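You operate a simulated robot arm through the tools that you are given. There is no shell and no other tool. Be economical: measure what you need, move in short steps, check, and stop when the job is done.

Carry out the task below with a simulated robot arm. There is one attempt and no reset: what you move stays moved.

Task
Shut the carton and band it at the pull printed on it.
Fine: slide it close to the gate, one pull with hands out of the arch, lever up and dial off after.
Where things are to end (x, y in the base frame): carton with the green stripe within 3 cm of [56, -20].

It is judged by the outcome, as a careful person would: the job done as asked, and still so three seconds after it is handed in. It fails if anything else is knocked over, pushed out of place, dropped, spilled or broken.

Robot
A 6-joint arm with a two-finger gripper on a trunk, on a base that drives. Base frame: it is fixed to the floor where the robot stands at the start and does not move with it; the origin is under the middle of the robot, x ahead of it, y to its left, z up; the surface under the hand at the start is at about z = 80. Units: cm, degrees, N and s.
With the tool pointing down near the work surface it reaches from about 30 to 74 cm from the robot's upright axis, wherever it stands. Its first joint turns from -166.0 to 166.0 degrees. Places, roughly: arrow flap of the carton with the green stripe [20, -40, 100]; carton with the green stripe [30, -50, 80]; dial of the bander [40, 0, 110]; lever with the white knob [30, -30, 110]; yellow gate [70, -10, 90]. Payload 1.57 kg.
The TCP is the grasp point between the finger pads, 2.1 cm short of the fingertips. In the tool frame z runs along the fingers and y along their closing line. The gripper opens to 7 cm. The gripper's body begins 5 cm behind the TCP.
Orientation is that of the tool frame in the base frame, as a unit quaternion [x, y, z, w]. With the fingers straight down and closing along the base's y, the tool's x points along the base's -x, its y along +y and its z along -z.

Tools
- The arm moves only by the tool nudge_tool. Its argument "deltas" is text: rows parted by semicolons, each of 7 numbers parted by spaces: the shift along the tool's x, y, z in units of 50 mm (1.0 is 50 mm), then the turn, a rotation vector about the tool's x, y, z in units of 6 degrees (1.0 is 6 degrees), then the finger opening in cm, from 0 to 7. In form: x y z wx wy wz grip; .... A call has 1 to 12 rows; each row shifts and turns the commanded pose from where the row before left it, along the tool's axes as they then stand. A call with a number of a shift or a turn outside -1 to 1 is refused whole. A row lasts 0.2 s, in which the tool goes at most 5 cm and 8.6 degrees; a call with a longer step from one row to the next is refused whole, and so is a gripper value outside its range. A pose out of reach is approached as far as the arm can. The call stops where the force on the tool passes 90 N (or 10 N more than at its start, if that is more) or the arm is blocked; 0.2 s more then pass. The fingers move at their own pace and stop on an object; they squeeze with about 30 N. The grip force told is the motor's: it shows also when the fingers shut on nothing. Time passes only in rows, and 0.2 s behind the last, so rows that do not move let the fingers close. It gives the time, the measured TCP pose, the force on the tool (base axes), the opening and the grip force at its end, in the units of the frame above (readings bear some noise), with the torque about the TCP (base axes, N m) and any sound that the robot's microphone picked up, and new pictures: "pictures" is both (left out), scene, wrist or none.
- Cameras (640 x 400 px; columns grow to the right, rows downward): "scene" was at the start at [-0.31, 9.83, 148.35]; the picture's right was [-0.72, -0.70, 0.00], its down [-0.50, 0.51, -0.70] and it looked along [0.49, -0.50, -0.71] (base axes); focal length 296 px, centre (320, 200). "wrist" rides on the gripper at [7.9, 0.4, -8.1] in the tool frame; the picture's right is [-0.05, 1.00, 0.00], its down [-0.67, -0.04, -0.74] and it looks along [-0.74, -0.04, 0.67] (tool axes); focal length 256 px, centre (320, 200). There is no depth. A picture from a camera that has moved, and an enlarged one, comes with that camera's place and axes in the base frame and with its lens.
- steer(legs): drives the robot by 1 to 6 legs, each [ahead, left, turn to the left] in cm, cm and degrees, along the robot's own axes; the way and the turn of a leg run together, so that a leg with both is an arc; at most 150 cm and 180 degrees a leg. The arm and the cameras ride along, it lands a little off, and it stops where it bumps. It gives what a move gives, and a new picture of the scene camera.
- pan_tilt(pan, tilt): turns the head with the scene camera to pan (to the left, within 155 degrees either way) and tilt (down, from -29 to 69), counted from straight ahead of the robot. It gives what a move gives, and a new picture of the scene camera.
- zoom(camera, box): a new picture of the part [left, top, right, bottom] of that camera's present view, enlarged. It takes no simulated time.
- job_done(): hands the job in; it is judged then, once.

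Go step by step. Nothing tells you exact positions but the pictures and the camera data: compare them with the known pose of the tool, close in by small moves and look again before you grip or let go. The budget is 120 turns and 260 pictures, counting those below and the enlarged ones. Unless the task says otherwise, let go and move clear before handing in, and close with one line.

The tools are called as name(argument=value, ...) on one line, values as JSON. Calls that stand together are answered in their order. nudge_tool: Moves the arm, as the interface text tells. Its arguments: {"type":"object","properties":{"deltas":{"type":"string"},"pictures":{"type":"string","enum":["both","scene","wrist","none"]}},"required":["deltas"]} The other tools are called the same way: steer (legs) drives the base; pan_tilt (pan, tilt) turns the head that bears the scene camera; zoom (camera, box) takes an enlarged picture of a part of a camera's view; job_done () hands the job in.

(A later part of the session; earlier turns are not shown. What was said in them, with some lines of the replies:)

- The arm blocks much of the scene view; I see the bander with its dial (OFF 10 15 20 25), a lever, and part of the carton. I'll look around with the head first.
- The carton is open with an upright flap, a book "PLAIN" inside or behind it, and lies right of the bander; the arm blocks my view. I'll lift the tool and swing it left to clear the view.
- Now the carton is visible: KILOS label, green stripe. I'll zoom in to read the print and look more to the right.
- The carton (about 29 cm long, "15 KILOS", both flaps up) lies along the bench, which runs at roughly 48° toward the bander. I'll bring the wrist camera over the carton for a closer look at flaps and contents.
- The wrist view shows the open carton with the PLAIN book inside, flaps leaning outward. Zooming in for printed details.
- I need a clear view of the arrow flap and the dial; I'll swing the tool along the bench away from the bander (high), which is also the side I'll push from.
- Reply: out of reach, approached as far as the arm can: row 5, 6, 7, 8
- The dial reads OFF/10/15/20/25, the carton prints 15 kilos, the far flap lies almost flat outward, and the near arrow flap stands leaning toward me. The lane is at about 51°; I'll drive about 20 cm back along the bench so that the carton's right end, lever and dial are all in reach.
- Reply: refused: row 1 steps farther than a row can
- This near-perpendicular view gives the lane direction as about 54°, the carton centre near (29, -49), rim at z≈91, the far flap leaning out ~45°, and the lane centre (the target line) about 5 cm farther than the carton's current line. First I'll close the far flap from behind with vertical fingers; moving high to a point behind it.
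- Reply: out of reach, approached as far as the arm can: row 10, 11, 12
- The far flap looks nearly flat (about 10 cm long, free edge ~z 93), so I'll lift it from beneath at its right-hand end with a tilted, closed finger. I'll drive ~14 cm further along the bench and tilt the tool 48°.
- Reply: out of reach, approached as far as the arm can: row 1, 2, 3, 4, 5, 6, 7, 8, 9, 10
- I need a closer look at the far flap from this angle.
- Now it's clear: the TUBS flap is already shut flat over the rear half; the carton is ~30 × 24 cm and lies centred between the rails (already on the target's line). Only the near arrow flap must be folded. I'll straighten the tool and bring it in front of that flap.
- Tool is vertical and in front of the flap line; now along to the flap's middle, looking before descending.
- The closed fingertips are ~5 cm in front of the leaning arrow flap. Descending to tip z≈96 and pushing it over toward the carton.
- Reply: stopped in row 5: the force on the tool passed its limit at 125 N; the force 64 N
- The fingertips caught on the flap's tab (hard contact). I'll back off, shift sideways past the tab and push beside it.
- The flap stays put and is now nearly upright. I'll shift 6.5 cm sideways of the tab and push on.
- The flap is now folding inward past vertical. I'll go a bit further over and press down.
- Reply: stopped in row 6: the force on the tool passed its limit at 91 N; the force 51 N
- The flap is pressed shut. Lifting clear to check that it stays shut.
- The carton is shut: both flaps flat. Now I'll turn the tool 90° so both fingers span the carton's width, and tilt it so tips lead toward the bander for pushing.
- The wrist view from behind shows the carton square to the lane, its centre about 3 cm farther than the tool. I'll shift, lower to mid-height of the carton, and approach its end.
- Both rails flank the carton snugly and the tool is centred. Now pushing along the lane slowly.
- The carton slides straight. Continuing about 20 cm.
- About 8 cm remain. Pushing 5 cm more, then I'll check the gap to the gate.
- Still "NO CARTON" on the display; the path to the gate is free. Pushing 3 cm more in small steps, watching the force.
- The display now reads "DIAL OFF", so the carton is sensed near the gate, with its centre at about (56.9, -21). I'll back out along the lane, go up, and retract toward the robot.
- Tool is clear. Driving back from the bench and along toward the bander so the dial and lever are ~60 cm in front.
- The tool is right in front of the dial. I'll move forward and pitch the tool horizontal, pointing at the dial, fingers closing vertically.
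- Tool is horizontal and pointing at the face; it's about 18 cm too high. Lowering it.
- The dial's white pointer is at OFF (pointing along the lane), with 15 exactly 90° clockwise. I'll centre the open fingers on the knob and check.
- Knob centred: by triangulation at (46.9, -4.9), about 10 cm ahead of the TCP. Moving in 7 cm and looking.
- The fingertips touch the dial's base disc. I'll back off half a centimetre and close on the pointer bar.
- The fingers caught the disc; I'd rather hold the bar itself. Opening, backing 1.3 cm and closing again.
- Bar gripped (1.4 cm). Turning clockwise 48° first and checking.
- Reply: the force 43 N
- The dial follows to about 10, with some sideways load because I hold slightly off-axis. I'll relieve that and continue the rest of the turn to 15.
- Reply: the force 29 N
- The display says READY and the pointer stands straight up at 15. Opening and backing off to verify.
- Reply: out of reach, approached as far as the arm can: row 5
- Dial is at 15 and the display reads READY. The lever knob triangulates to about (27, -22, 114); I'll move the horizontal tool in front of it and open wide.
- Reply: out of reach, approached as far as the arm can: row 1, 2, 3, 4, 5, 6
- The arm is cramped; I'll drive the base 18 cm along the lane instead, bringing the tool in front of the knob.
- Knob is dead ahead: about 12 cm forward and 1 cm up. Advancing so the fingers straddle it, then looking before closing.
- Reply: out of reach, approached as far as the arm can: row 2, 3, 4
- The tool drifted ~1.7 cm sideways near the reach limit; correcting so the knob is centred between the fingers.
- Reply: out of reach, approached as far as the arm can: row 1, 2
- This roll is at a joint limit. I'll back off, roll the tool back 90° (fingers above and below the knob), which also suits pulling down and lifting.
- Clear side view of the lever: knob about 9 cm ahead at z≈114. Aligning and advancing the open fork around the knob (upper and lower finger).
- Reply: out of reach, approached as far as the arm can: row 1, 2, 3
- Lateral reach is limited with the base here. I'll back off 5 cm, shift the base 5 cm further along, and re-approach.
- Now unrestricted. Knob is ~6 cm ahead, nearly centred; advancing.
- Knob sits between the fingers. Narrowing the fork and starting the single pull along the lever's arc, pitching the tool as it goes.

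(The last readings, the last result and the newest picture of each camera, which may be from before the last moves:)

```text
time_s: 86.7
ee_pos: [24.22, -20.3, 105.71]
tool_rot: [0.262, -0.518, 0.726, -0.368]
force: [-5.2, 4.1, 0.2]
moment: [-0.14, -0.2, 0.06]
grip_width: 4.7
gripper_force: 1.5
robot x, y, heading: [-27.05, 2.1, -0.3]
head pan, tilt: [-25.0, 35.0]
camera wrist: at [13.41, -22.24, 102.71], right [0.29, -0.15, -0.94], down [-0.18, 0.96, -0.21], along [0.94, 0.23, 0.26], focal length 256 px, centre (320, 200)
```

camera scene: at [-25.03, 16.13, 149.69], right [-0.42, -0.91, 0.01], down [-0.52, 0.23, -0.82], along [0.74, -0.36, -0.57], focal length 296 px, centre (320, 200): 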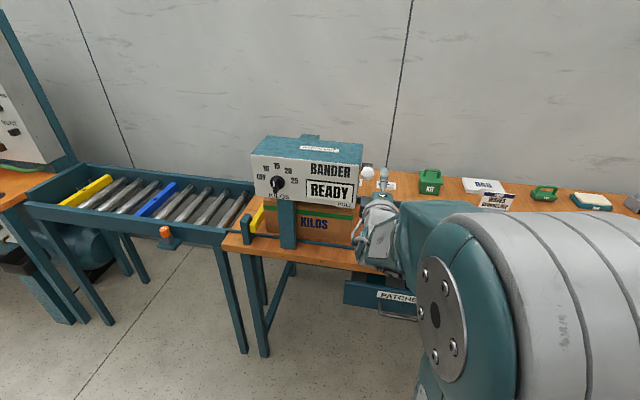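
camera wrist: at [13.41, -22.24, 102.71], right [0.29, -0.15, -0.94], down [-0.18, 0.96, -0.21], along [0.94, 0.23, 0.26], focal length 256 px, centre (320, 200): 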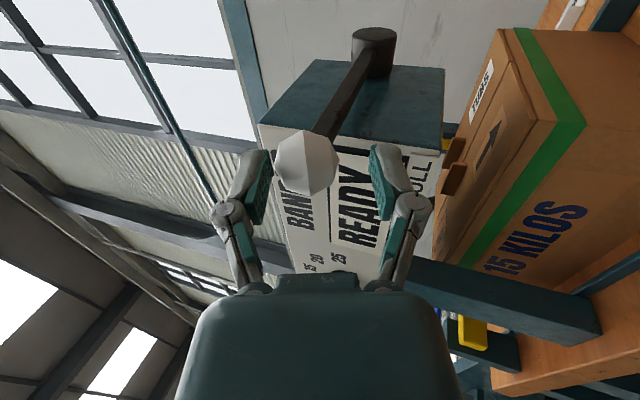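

The lever follows, held by the upper finger. Continuing the same stroke downward.

nudge_tool(deltas="0 0.62 -0.14 1 0 0 4.4; 0 0.64 -0.11 1 0 0 4.4; 0 0.64 0.02 0 0 0 4.4", pictures="wrist")

```text
time_s: 87.5
ee_pos: [26.89, -21.41, 96.73]
tool_rot: [0.219, -0.444, 0.776, -0.391]
force: [-0.4, -0.7, 0.0]
moment: [0.0, 0.0, 0.01]
grip_width: 4.48
gripper_force: 1.2
out of reach, approached as far as the arm can: row 3
robot x, y, heading: [-27.03, 2.18, -0.2]
head pan, tilt: [-25.0, 35.0]
camera wrist: at [16.7, -23.73, 92.14], right [0.44, -0.26, -0.86], down [-0.13, 0.93, -0.35], along [0.89, 0.26, 0.38], focal length 256 px, centre (320, 200)
```

wrist: 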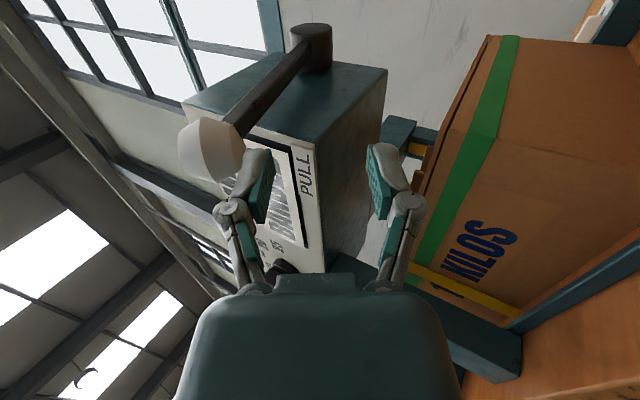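

The knob slipped off the upper finger and stays partway; the display text changed. Zooming.

zoom(camera="wrist", box=[160, 20, 560, 320])

zoom(camera="scene", box=[220, 100, 460, 250])

```text
1.33 times, centred on (360, 170) of wrist
camera zoom: at [16.7, -23.73, 92.14], right [0.44, -0.26, -0.86], down [-0.13, 0.93, -0.35], along [0.89, 0.26, 0.38], focal length 341 px, centre (267, 240)
```

zoom: 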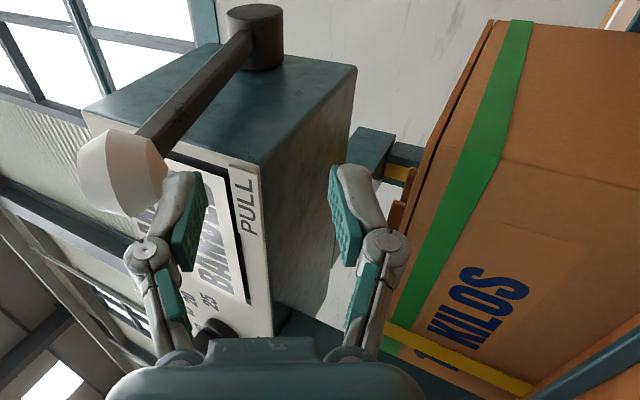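

```text
2.67 times, centred on (340, 175) of scene
camera zoom: at [-24.92, 13.89, 149.88], right [-0.43, -0.91, 0.0], down [-0.52, 0.24, -0.82], along [0.74, -0.35, -0.57], focal length 789 px, centre (267, 267)
```

zoom: 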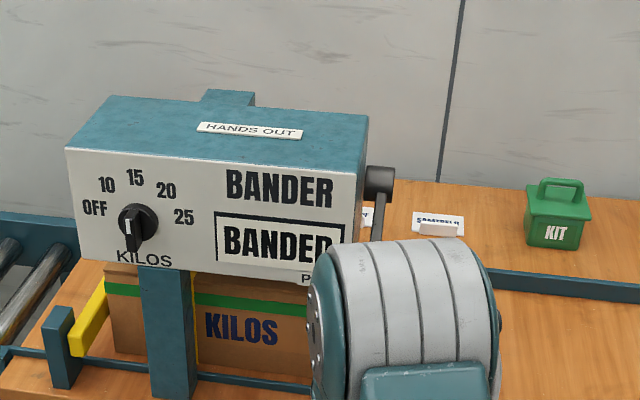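

The carton is BANDED: the yellow strap is on after this one pull. Now I'll close the fingers beneath the knob and raise the lever back up (no second pull).

nudge_tool(deltas="0 0.1 0 0 0 0 0; 0 0 0 0 0 0 0; 0 0 0 0 0 0 0; 0 -0.43 0.25 0 0 0 0; 0 -0.43 0.25 0 0 0 0; 0 -0.43 0.25 0 0 0 0; 0 0 0 0 0 0 0", pictures="both")

```text
time_s: 89.1
ee_pos: [27.0, -21.04, 103.87]
tool_rot: [0.218, -0.442, 0.778, -0.39]
force: [-0.4, 0.2, -0.6]
moment: [0.03, -0.02, -0.01]
grip_width: 0.0
gripper_force: 28.7
out of reach, approached as far as the arm can: row 5
robot x, y, heading: [-26.79, 1.51, -0.2]
head pan, tilt: [-25.0, 35.0]
camera scene: at [-24.95, 13.91, 149.88], right [-0.43, -0.91, 0.0], down [-0.52, 0.24, -0.82], along [0.74, -0.35, -0.57], focal length 296 px, centre (320, 200)
camera wrist: at [16.8, -23.32, 99.32], right [0.45, -0.26, -0.86], down [-0.12, 0.93, -0.35], along [0.89, 0.26, 0.38], focal length 256 px, centre (320, 200)
```

scene: 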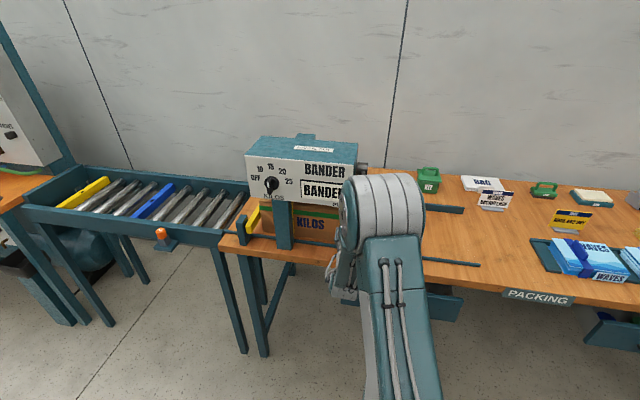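
wrist: 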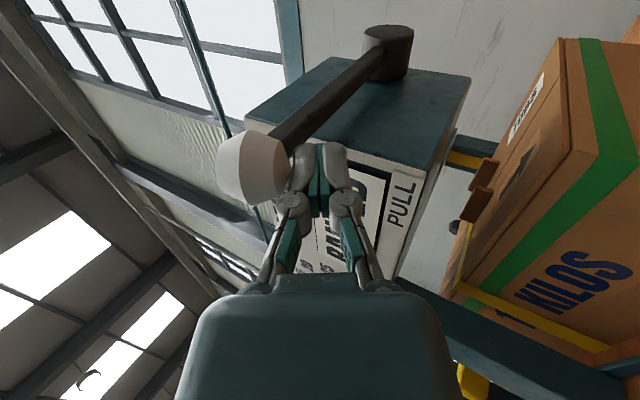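

The closed fingers are right under the knob/lever; continuing upward.

nudge_tool(deltas="0 -0.43 0.25 0 0 0 0; 0 -0.43 0.25 0 0 0 0; 0 -0.35 0.2 0 0 0 0; 0 0 0 0 0 0 0", pictures="wrist")

```text
time_s: 90.1
ee_pos: [26.93, -20.82, 110.71]
tool_rot: [0.218, -0.443, 0.777, -0.39]
force: [-3.2, -3.0, -11.5]
moment: [0.17, 0.0, -0.01]
grip_width: 0.0
gripper_force: 28.4
out of reach, approached as far as the arm can: row 1
robot x, y, heading: [-27.37, 2.05, -0.4]
head pan, tilt: [-25.0, 35.0]
camera wrist: at [16.73, -22.97, 106.18], right [0.44, -0.26, -0.86], down [-0.12, 0.93, -0.35], along [0.89, 0.26, 0.38], focal length 256 px, centre (320, 200)
```

wrist: 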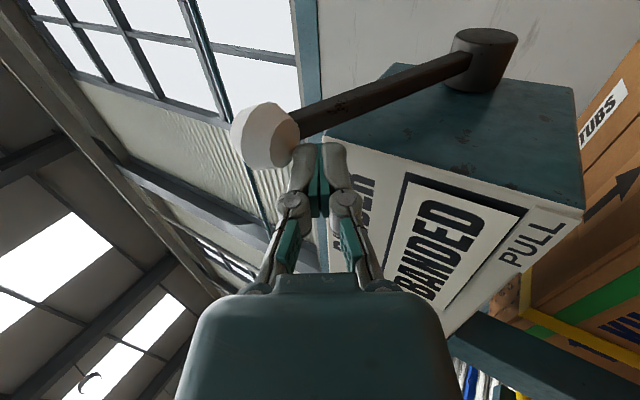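

Lever is near its upper position; raising a little more to reach its original height or stop.

nudge_tool(deltas="0 -0.17 0.1 0 0 0 0; 0 -0.17 0.1 0 0 0 0; 0 -0.17 0.1 0 0 0 0; 0 0 0 0 0 0 0", pictures="wrist")

```text
time_s: 90.8
ee_pos: [26.82, -20.82, 110.9]
tool_rot: [0.233, -0.461, 0.766, -0.383]
force: [9.8, 1.8, -24.3]
moment: [0.23, 0.25, 0.11]
grip_width: 0.01
gripper_force: 28.6
robot x, y, heading: [-27.02, 1.91, -0.1]
head pan, tilt: [-25.0, 35.0]
stopped in row 3: the force on the tool passed its limit at 98 N (the readings are from after the stop); the commanded pose is now the measured one
camera wrist: at [16.33, -22.85, 106.69], right [0.4, -0.24, -0.88], down [-0.14, 0.94, -0.32], along [0.9, 0.25, 0.34], focal length 256 px, centre (320, 200)
```

wrist: 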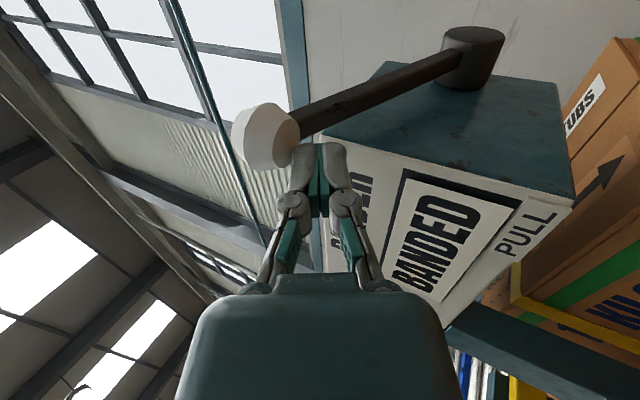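

The lever has hit its upper stop. Backing away gently and checking it stays up.

nudge_tool(deltas="0 0.12 -0.07 0 0 0 0; 0 0 -0.5 0 0 0 0; 0 0 -0.6 -1 0 0 0; 0 0.2 -0.6 -1 0 0 0; 0 0 0 -1 0 0 0; 0 0 0 -1 0 0 0; 0 0 0 -1 0 0 0; 0 0 0 0 0 0 5", pictures="both")

```text
time_s: 92.6
ee_pos: [20.74, -16.17, 105.81]
tool_rot: [-0.321, 0.64, -0.625, 0.312]
force: [-0.5, -0.8, 0.3]
moment: [0.01, 0.01, 0.01]
grip_width: 4.98
gripper_force: 0.1
robot x, y, heading: [-27.15, 1.67, -0.2]
head pan, tilt: [-25.0, 35.0]
camera scene: at [-25.12, 14.01, 149.88], right [-0.43, -0.91, 0.0], down [-0.52, 0.24, -0.82], along [0.74, -0.35, -0.57], focal length 296 px, centre (320, 200)
camera wrist: at [9.5, -17.74, 105.65], right [0.01, 0.06, -1.0], down [-0.2, 0.98, 0.06], along [0.98, 0.19, 0.02], focal length 256 px, centre (320, 200)
```

scene: 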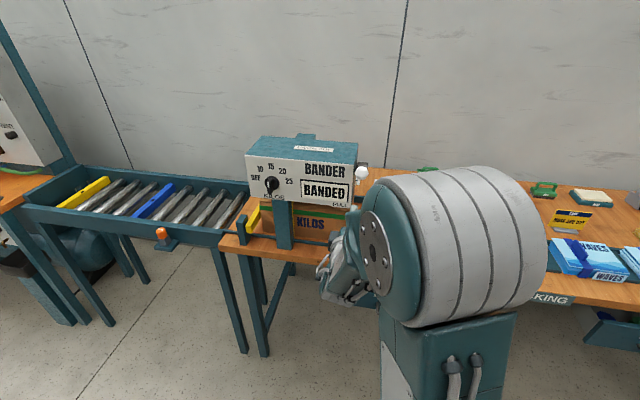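
wrist: 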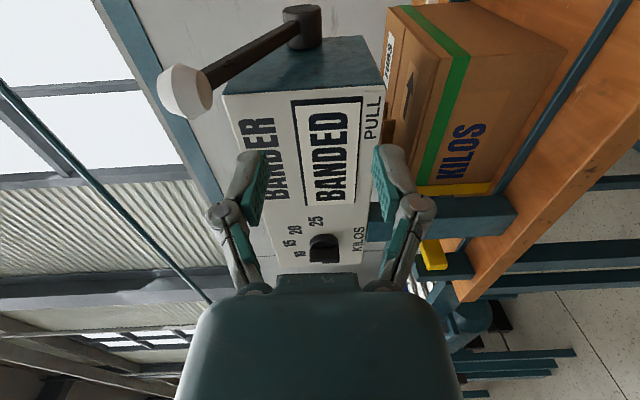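

The lever stays up, band in place. Driving so the tool faces the dial again, then I'll roll the tool to match the vertical pointer.

steer(legs=[[16.9, 18.1, 0]])

nudge_tool(deltas="0 0 0 0 0 1 5; 0 0 0 0 0 1 5; 0 0 0 0 0 1 5; 0 0 0 0 0 1 5; 0 0 0 0 0 1 5; 0 0 0 0 0 1 5; 0 0 0 0 0 1 5; 0 0 0 0 0 1 5; 0 0 0 0 0 1 5; 0 0 0 0 0 1 5; 0 0 0 0 0 1 5; 0 0 0 0 0 1 5", pictures="none")

nudge_tool(deltas="0 0 0 0 0 1 5; 0 0 0 0 0 1 5; 0 0 0 0 0 1 5; 0 0 0 0 0 0 5", pictures="wrist")

```text
time_s: 94.4
ee_pos: [37.68, 1.07, 105.7]
tool_rot: [-0.32, 0.642, -0.623, 0.313]
force: [-0.2, -0.5, 0.5]
moment: [-0.02, 0.0, 0.0]
grip_width: 5.01
gripper_force: 0.0
robot x, y, heading: [-9.98, 20.1, -0.1]
head pan, tilt: [-25.0, 35.0]
camera scene: at [-8.33, 31.04, 149.93], right [-0.42, -0.91, 0.0], down [-0.52, 0.25, -0.82], along [0.74, -0.34, -0.58], focal length 296 px, centre (320, 200)
```

scene: 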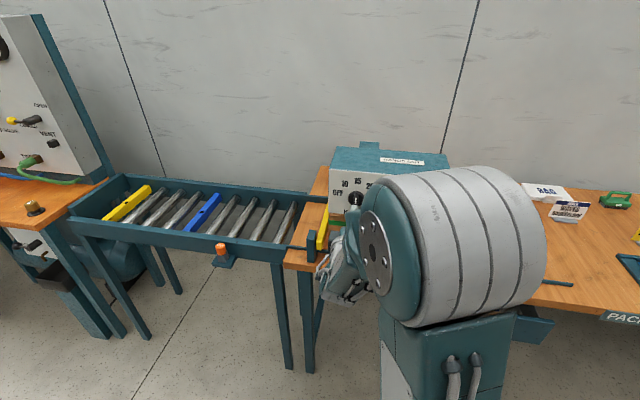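

```text
time_s: 97.0
ee_pos: [37.64, 1.61, 105.88]
tool_rot: [0.118, 0.706, -0.321, 0.62]
force: [0.4, 0.2, -0.2]
moment: [-0.01, 0.01, 0.05]
grip_width: 4.99
gripper_force: 0.1
robot x, y, heading: [-10.45, 19.55, 0.1]
head pan, tilt: [-25.0, 35.0]
```

```text
time_s: 98.0
ee_pos: [37.64, 1.48, 105.85]
tool_rot: [0.226, 0.68, -0.22, 0.662]
force: [0.0, 0.1, -0.6]
moment: [0.01, -0.01, -0.04]
grip_width: 5.01
gripper_force: 0.1
robot x, y, heading: [-10.48, 20.18, -0.2]
head pan, tilt: [-25.0, 35.0]
camera wrist: at [31.22, 6.89, 98.14], right [0.6, 0.8, 0.05], down [-0.6, 0.41, 0.69], along [0.53, -0.44, 0.73], focal length 256 px, centre (320, 200)
```

wrist: 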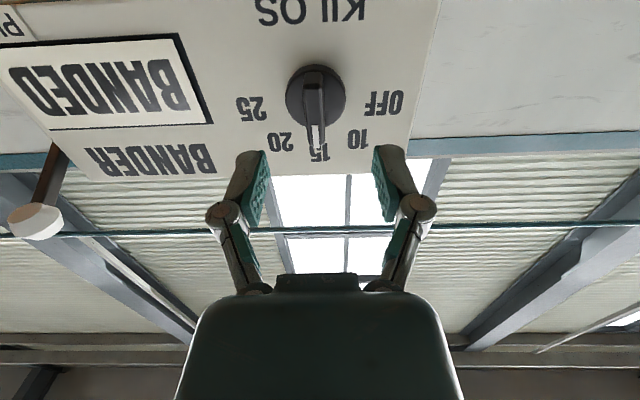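

Pointer at 15, vertical, between the fingers' line. Advancing 6 cm, slightly up, and closing on the bar.

nudge_tool(deltas="-0.14 -0.08 0.42 0 0 0 5; 0 0 0.4 0 0 0 5; 0 0 0.4 0 0 0 5; 0 0 0 0 0 0 0; 0 0 0 0 0 0 0; 0 0 0 0 0 0 0", pictures="wrist")

```text
time_s: 99.4
ee_pos: [42.29, -2.33, 106.3]
tool_rot: [0.226, 0.68, -0.22, 0.662]
force: [-0.9, 2.0, 1.3]
moment: [0.51, 0.72, 0.01]
grip_width: 1.22
gripper_force: 31.8
robot x, y, heading: [-10.67, 19.63, 0.1]
head pan, tilt: [-25.0, 35.0]
camera wrist: at [35.87, 2.96, 98.65], right [0.6, 0.8, 0.05], down [-0.6, 0.41, 0.69], along [0.53, -0.44, 0.73], focal length 256 px, centre (320, 200)
```

wrist: 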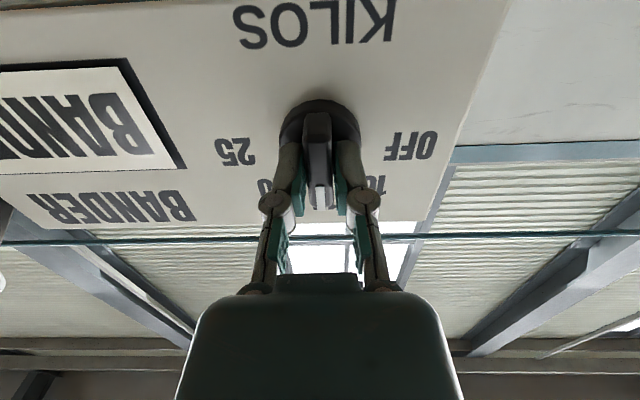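

Bar gripped. Turning counter-clockwise 90° back to OFF.

nudge_tool(deltas="0 0 0 0 0 -1 0; 0 0 0 0 0 -1 0; 0 0 0 0 0 -1 0; 0 0 0 0 0 -1 0; 0 0 0 0 0 -1 0; 0 0 0 0 0 -1 0; 0 0 0 0 0 -1 0; 0 0 0 0 0 -1 0; 0 0 0 0 0 0 0", pictures="none")

nudge_tool(deltas="0 0 0 0 0 -1 0; 0 0 0 0 0 -1 0; 0 0 0 0 0 -1 0; 0 0 0 0 0 -1 0; 0 0 0 0 0 -1 0; 0 0 0 0 0 -1 0; 0 0 0 0 0 -1 0; 0 0 0 0 0 0 0", pictures="wrist")

```text
time_s: 101.4
ee_pos: [42.38, -2.45, 106.32]
tool_rot: [-0.071, 0.713, -0.471, 0.515]
force: [7.8, 5.5, -8.7]
moment: [0.48, 0.62, -0.49]
grip_width: 1.23
gripper_force: 32.2
robot x, y, heading: [-10.57, 19.78, -0.2]
head pan, tilt: [-25.0, 35.0]
```

```text
time_s: 103.2
ee_pos: [42.37, -2.36, 106.24]
tool_rot: [-0.322, 0.641, -0.624, 0.311]
force: [7.1, 9.1, -26.3]
moment: [0.53, -0.31, -0.21]
grip_width: 1.47
gripper_force: 32.3
robot x, y, heading: [-10.58, 19.85, 0.1]
head pan, tilt: [-25.0, 35.0]
camera wrist: at [31.03, -3.81, 106.12], right [0.01, 0.06, -1.0], down [-0.2, 0.98, 0.06], along [0.98, 0.2, 0.02], focal length 256 px, centre (320, 200)
```

wrist: 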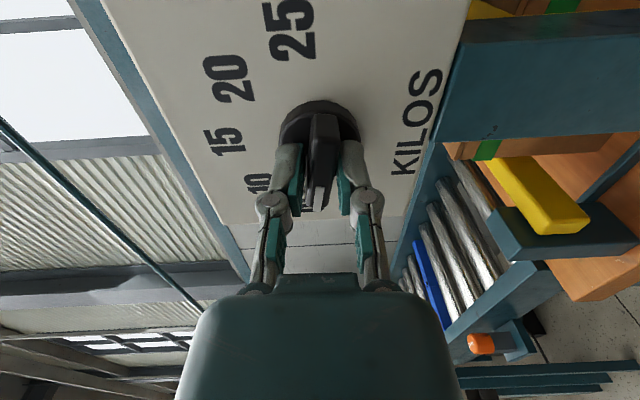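

Pointer appears at OFF or a hair before it. Releasing and backing off to check.

nudge_tool(deltas="0 0 0 0 0 0 4; 0 0 0 0 0 0 4; 0 0 -0.6 0 0 0 4; 0 0 -0.8 0 0 0 4; 0 0 0 0 0 0 4", pictures="wrist")

zoom(camera="wrist", box=[160, 0, 480, 200])

```text
time_s: 104.4
ee_pos: [36.73, 1.77, 106.65]
tool_rot: [-0.321, 0.641, -0.623, 0.312]
force: [-0.5, 0.1, 1.2]
moment: [-0.02, -0.02, 0.0]
grip_width: 4.0
gripper_force: 0.0
robot x, y, heading: [-10.23, 19.96, -0.2]
head pan, tilt: [-25.0, 35.0]
camera wrist: at [25.37, 0.35, 106.42], right [0.01, 0.06, -1.0], down [-0.2, 0.98, 0.05], along [0.98, 0.19, 0.02], focal length 256 px, centre (320, 200)
```

wrist: 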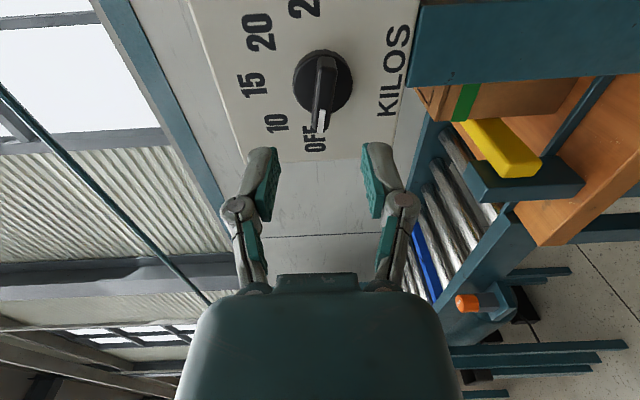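

```text
2.00 times, centred on (320, 100) of wrist
camera zoom: at [25.37, 0.35, 106.42], right [0.01, 0.06, -1.0], down [-0.2, 0.98, 0.05], along [0.98, 0.19, 0.02], focal length 512 px, centre (320, 400)
```

zoom: 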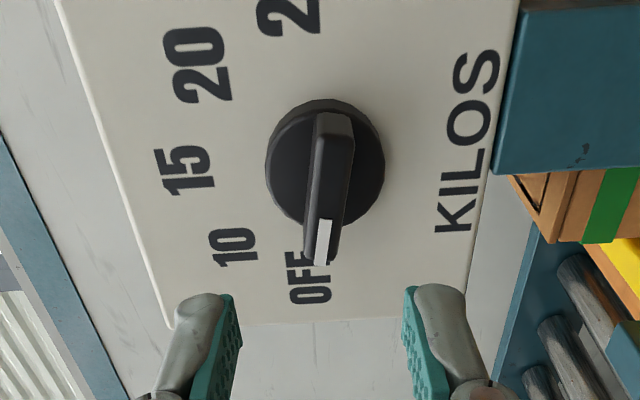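

The pointer is at OFF as it was at the start. Driving back from the bench to clear and view everything.

steer(legs=[[-20.2, 14.8, 0], [-8, -20, 0]])

pan_tilt(pan=-35, tilt=30)

zoom(camera="scene", box=[160, 100, 400, 250])

```text
time_s: 107.4
ee_pos: [8.75, -2.45, 106.68]
tool_rot: [-0.322, 0.64, -0.625, 0.311]
force: [-0.3, 0.8, 0.0]
moment: [0.03, 0.0, -0.04]
grip_width: 4.01
gripper_force: 0.0
robot x, y, heading: [-38.1, 15.28, 0.1]
head pan, tilt: [-25.0, 35.0]
camera scene: at [-36.31, 27.82, 149.82], right [-0.42, -0.91, 0.01], down [-0.52, 0.24, -0.82], along [0.74, -0.35, -0.57], focal length 296 px, centre (320, 200)
```

scene: 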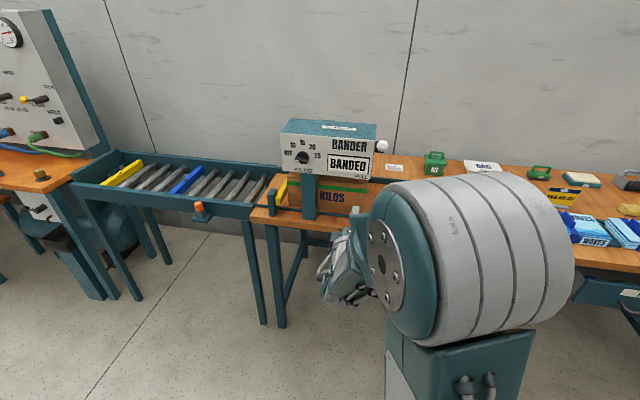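

```text
time_s: 108.2
ee_pos: [8.77, -2.7, 106.65]
tool_rot: [-0.322, 0.64, -0.625, 0.311]
force: [0.0, -0.6, 0.2]
moment: [-0.02, -0.02, -0.02]
grip_width: 4.01
gripper_force: 0.0
robot x, y, heading: [-38.46, 15.35, -0.2]
head pan, tilt: [-35.0, 30.0]
camera scene: at [-36.89, 26.02, 150.64], right [-0.57, -0.82, 0.0], down [-0.41, 0.28, -0.87], along [0.71, -0.5, -0.5], focal length 296 px, centre (320, 200)
```

scene: 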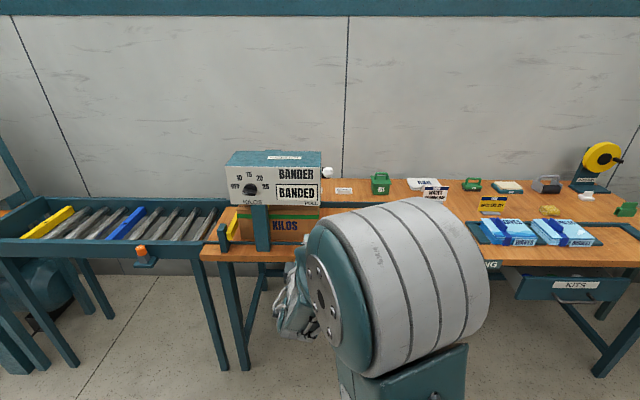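

```text
2.67 times, centred on (280, 175) of scene
camera zoom: at [-36.89, 26.02, 150.64], right [-0.57, -0.82, 0.0], down [-0.41, 0.28, -0.87], along [0.71, -0.5, -0.5], focal length 789 px, centre (427, 267)
```

zoom: 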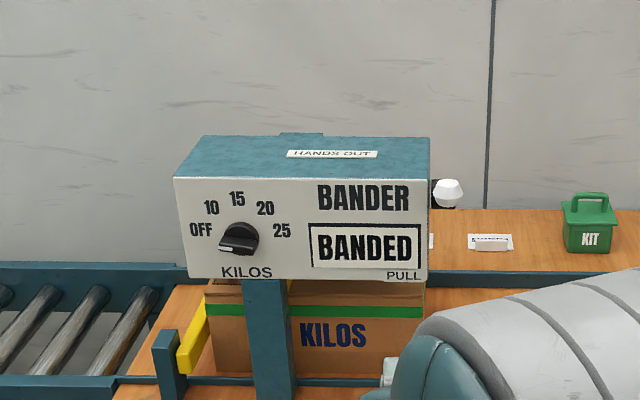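

Everything reads right from here. The display shows BANDED, the lever is up, the dial is at OFF, and the strapped carton sits just short of the gate with its centre at about (56.8, -20.7). The arm is clear, so I'm handing in.

job_done()

```text
The job is handed in.
```

The carton is shut and banded at 15 kilos with one pull. It sits about 1 cm from the target, close to the gate, with the lever back up and the dial at OFF.
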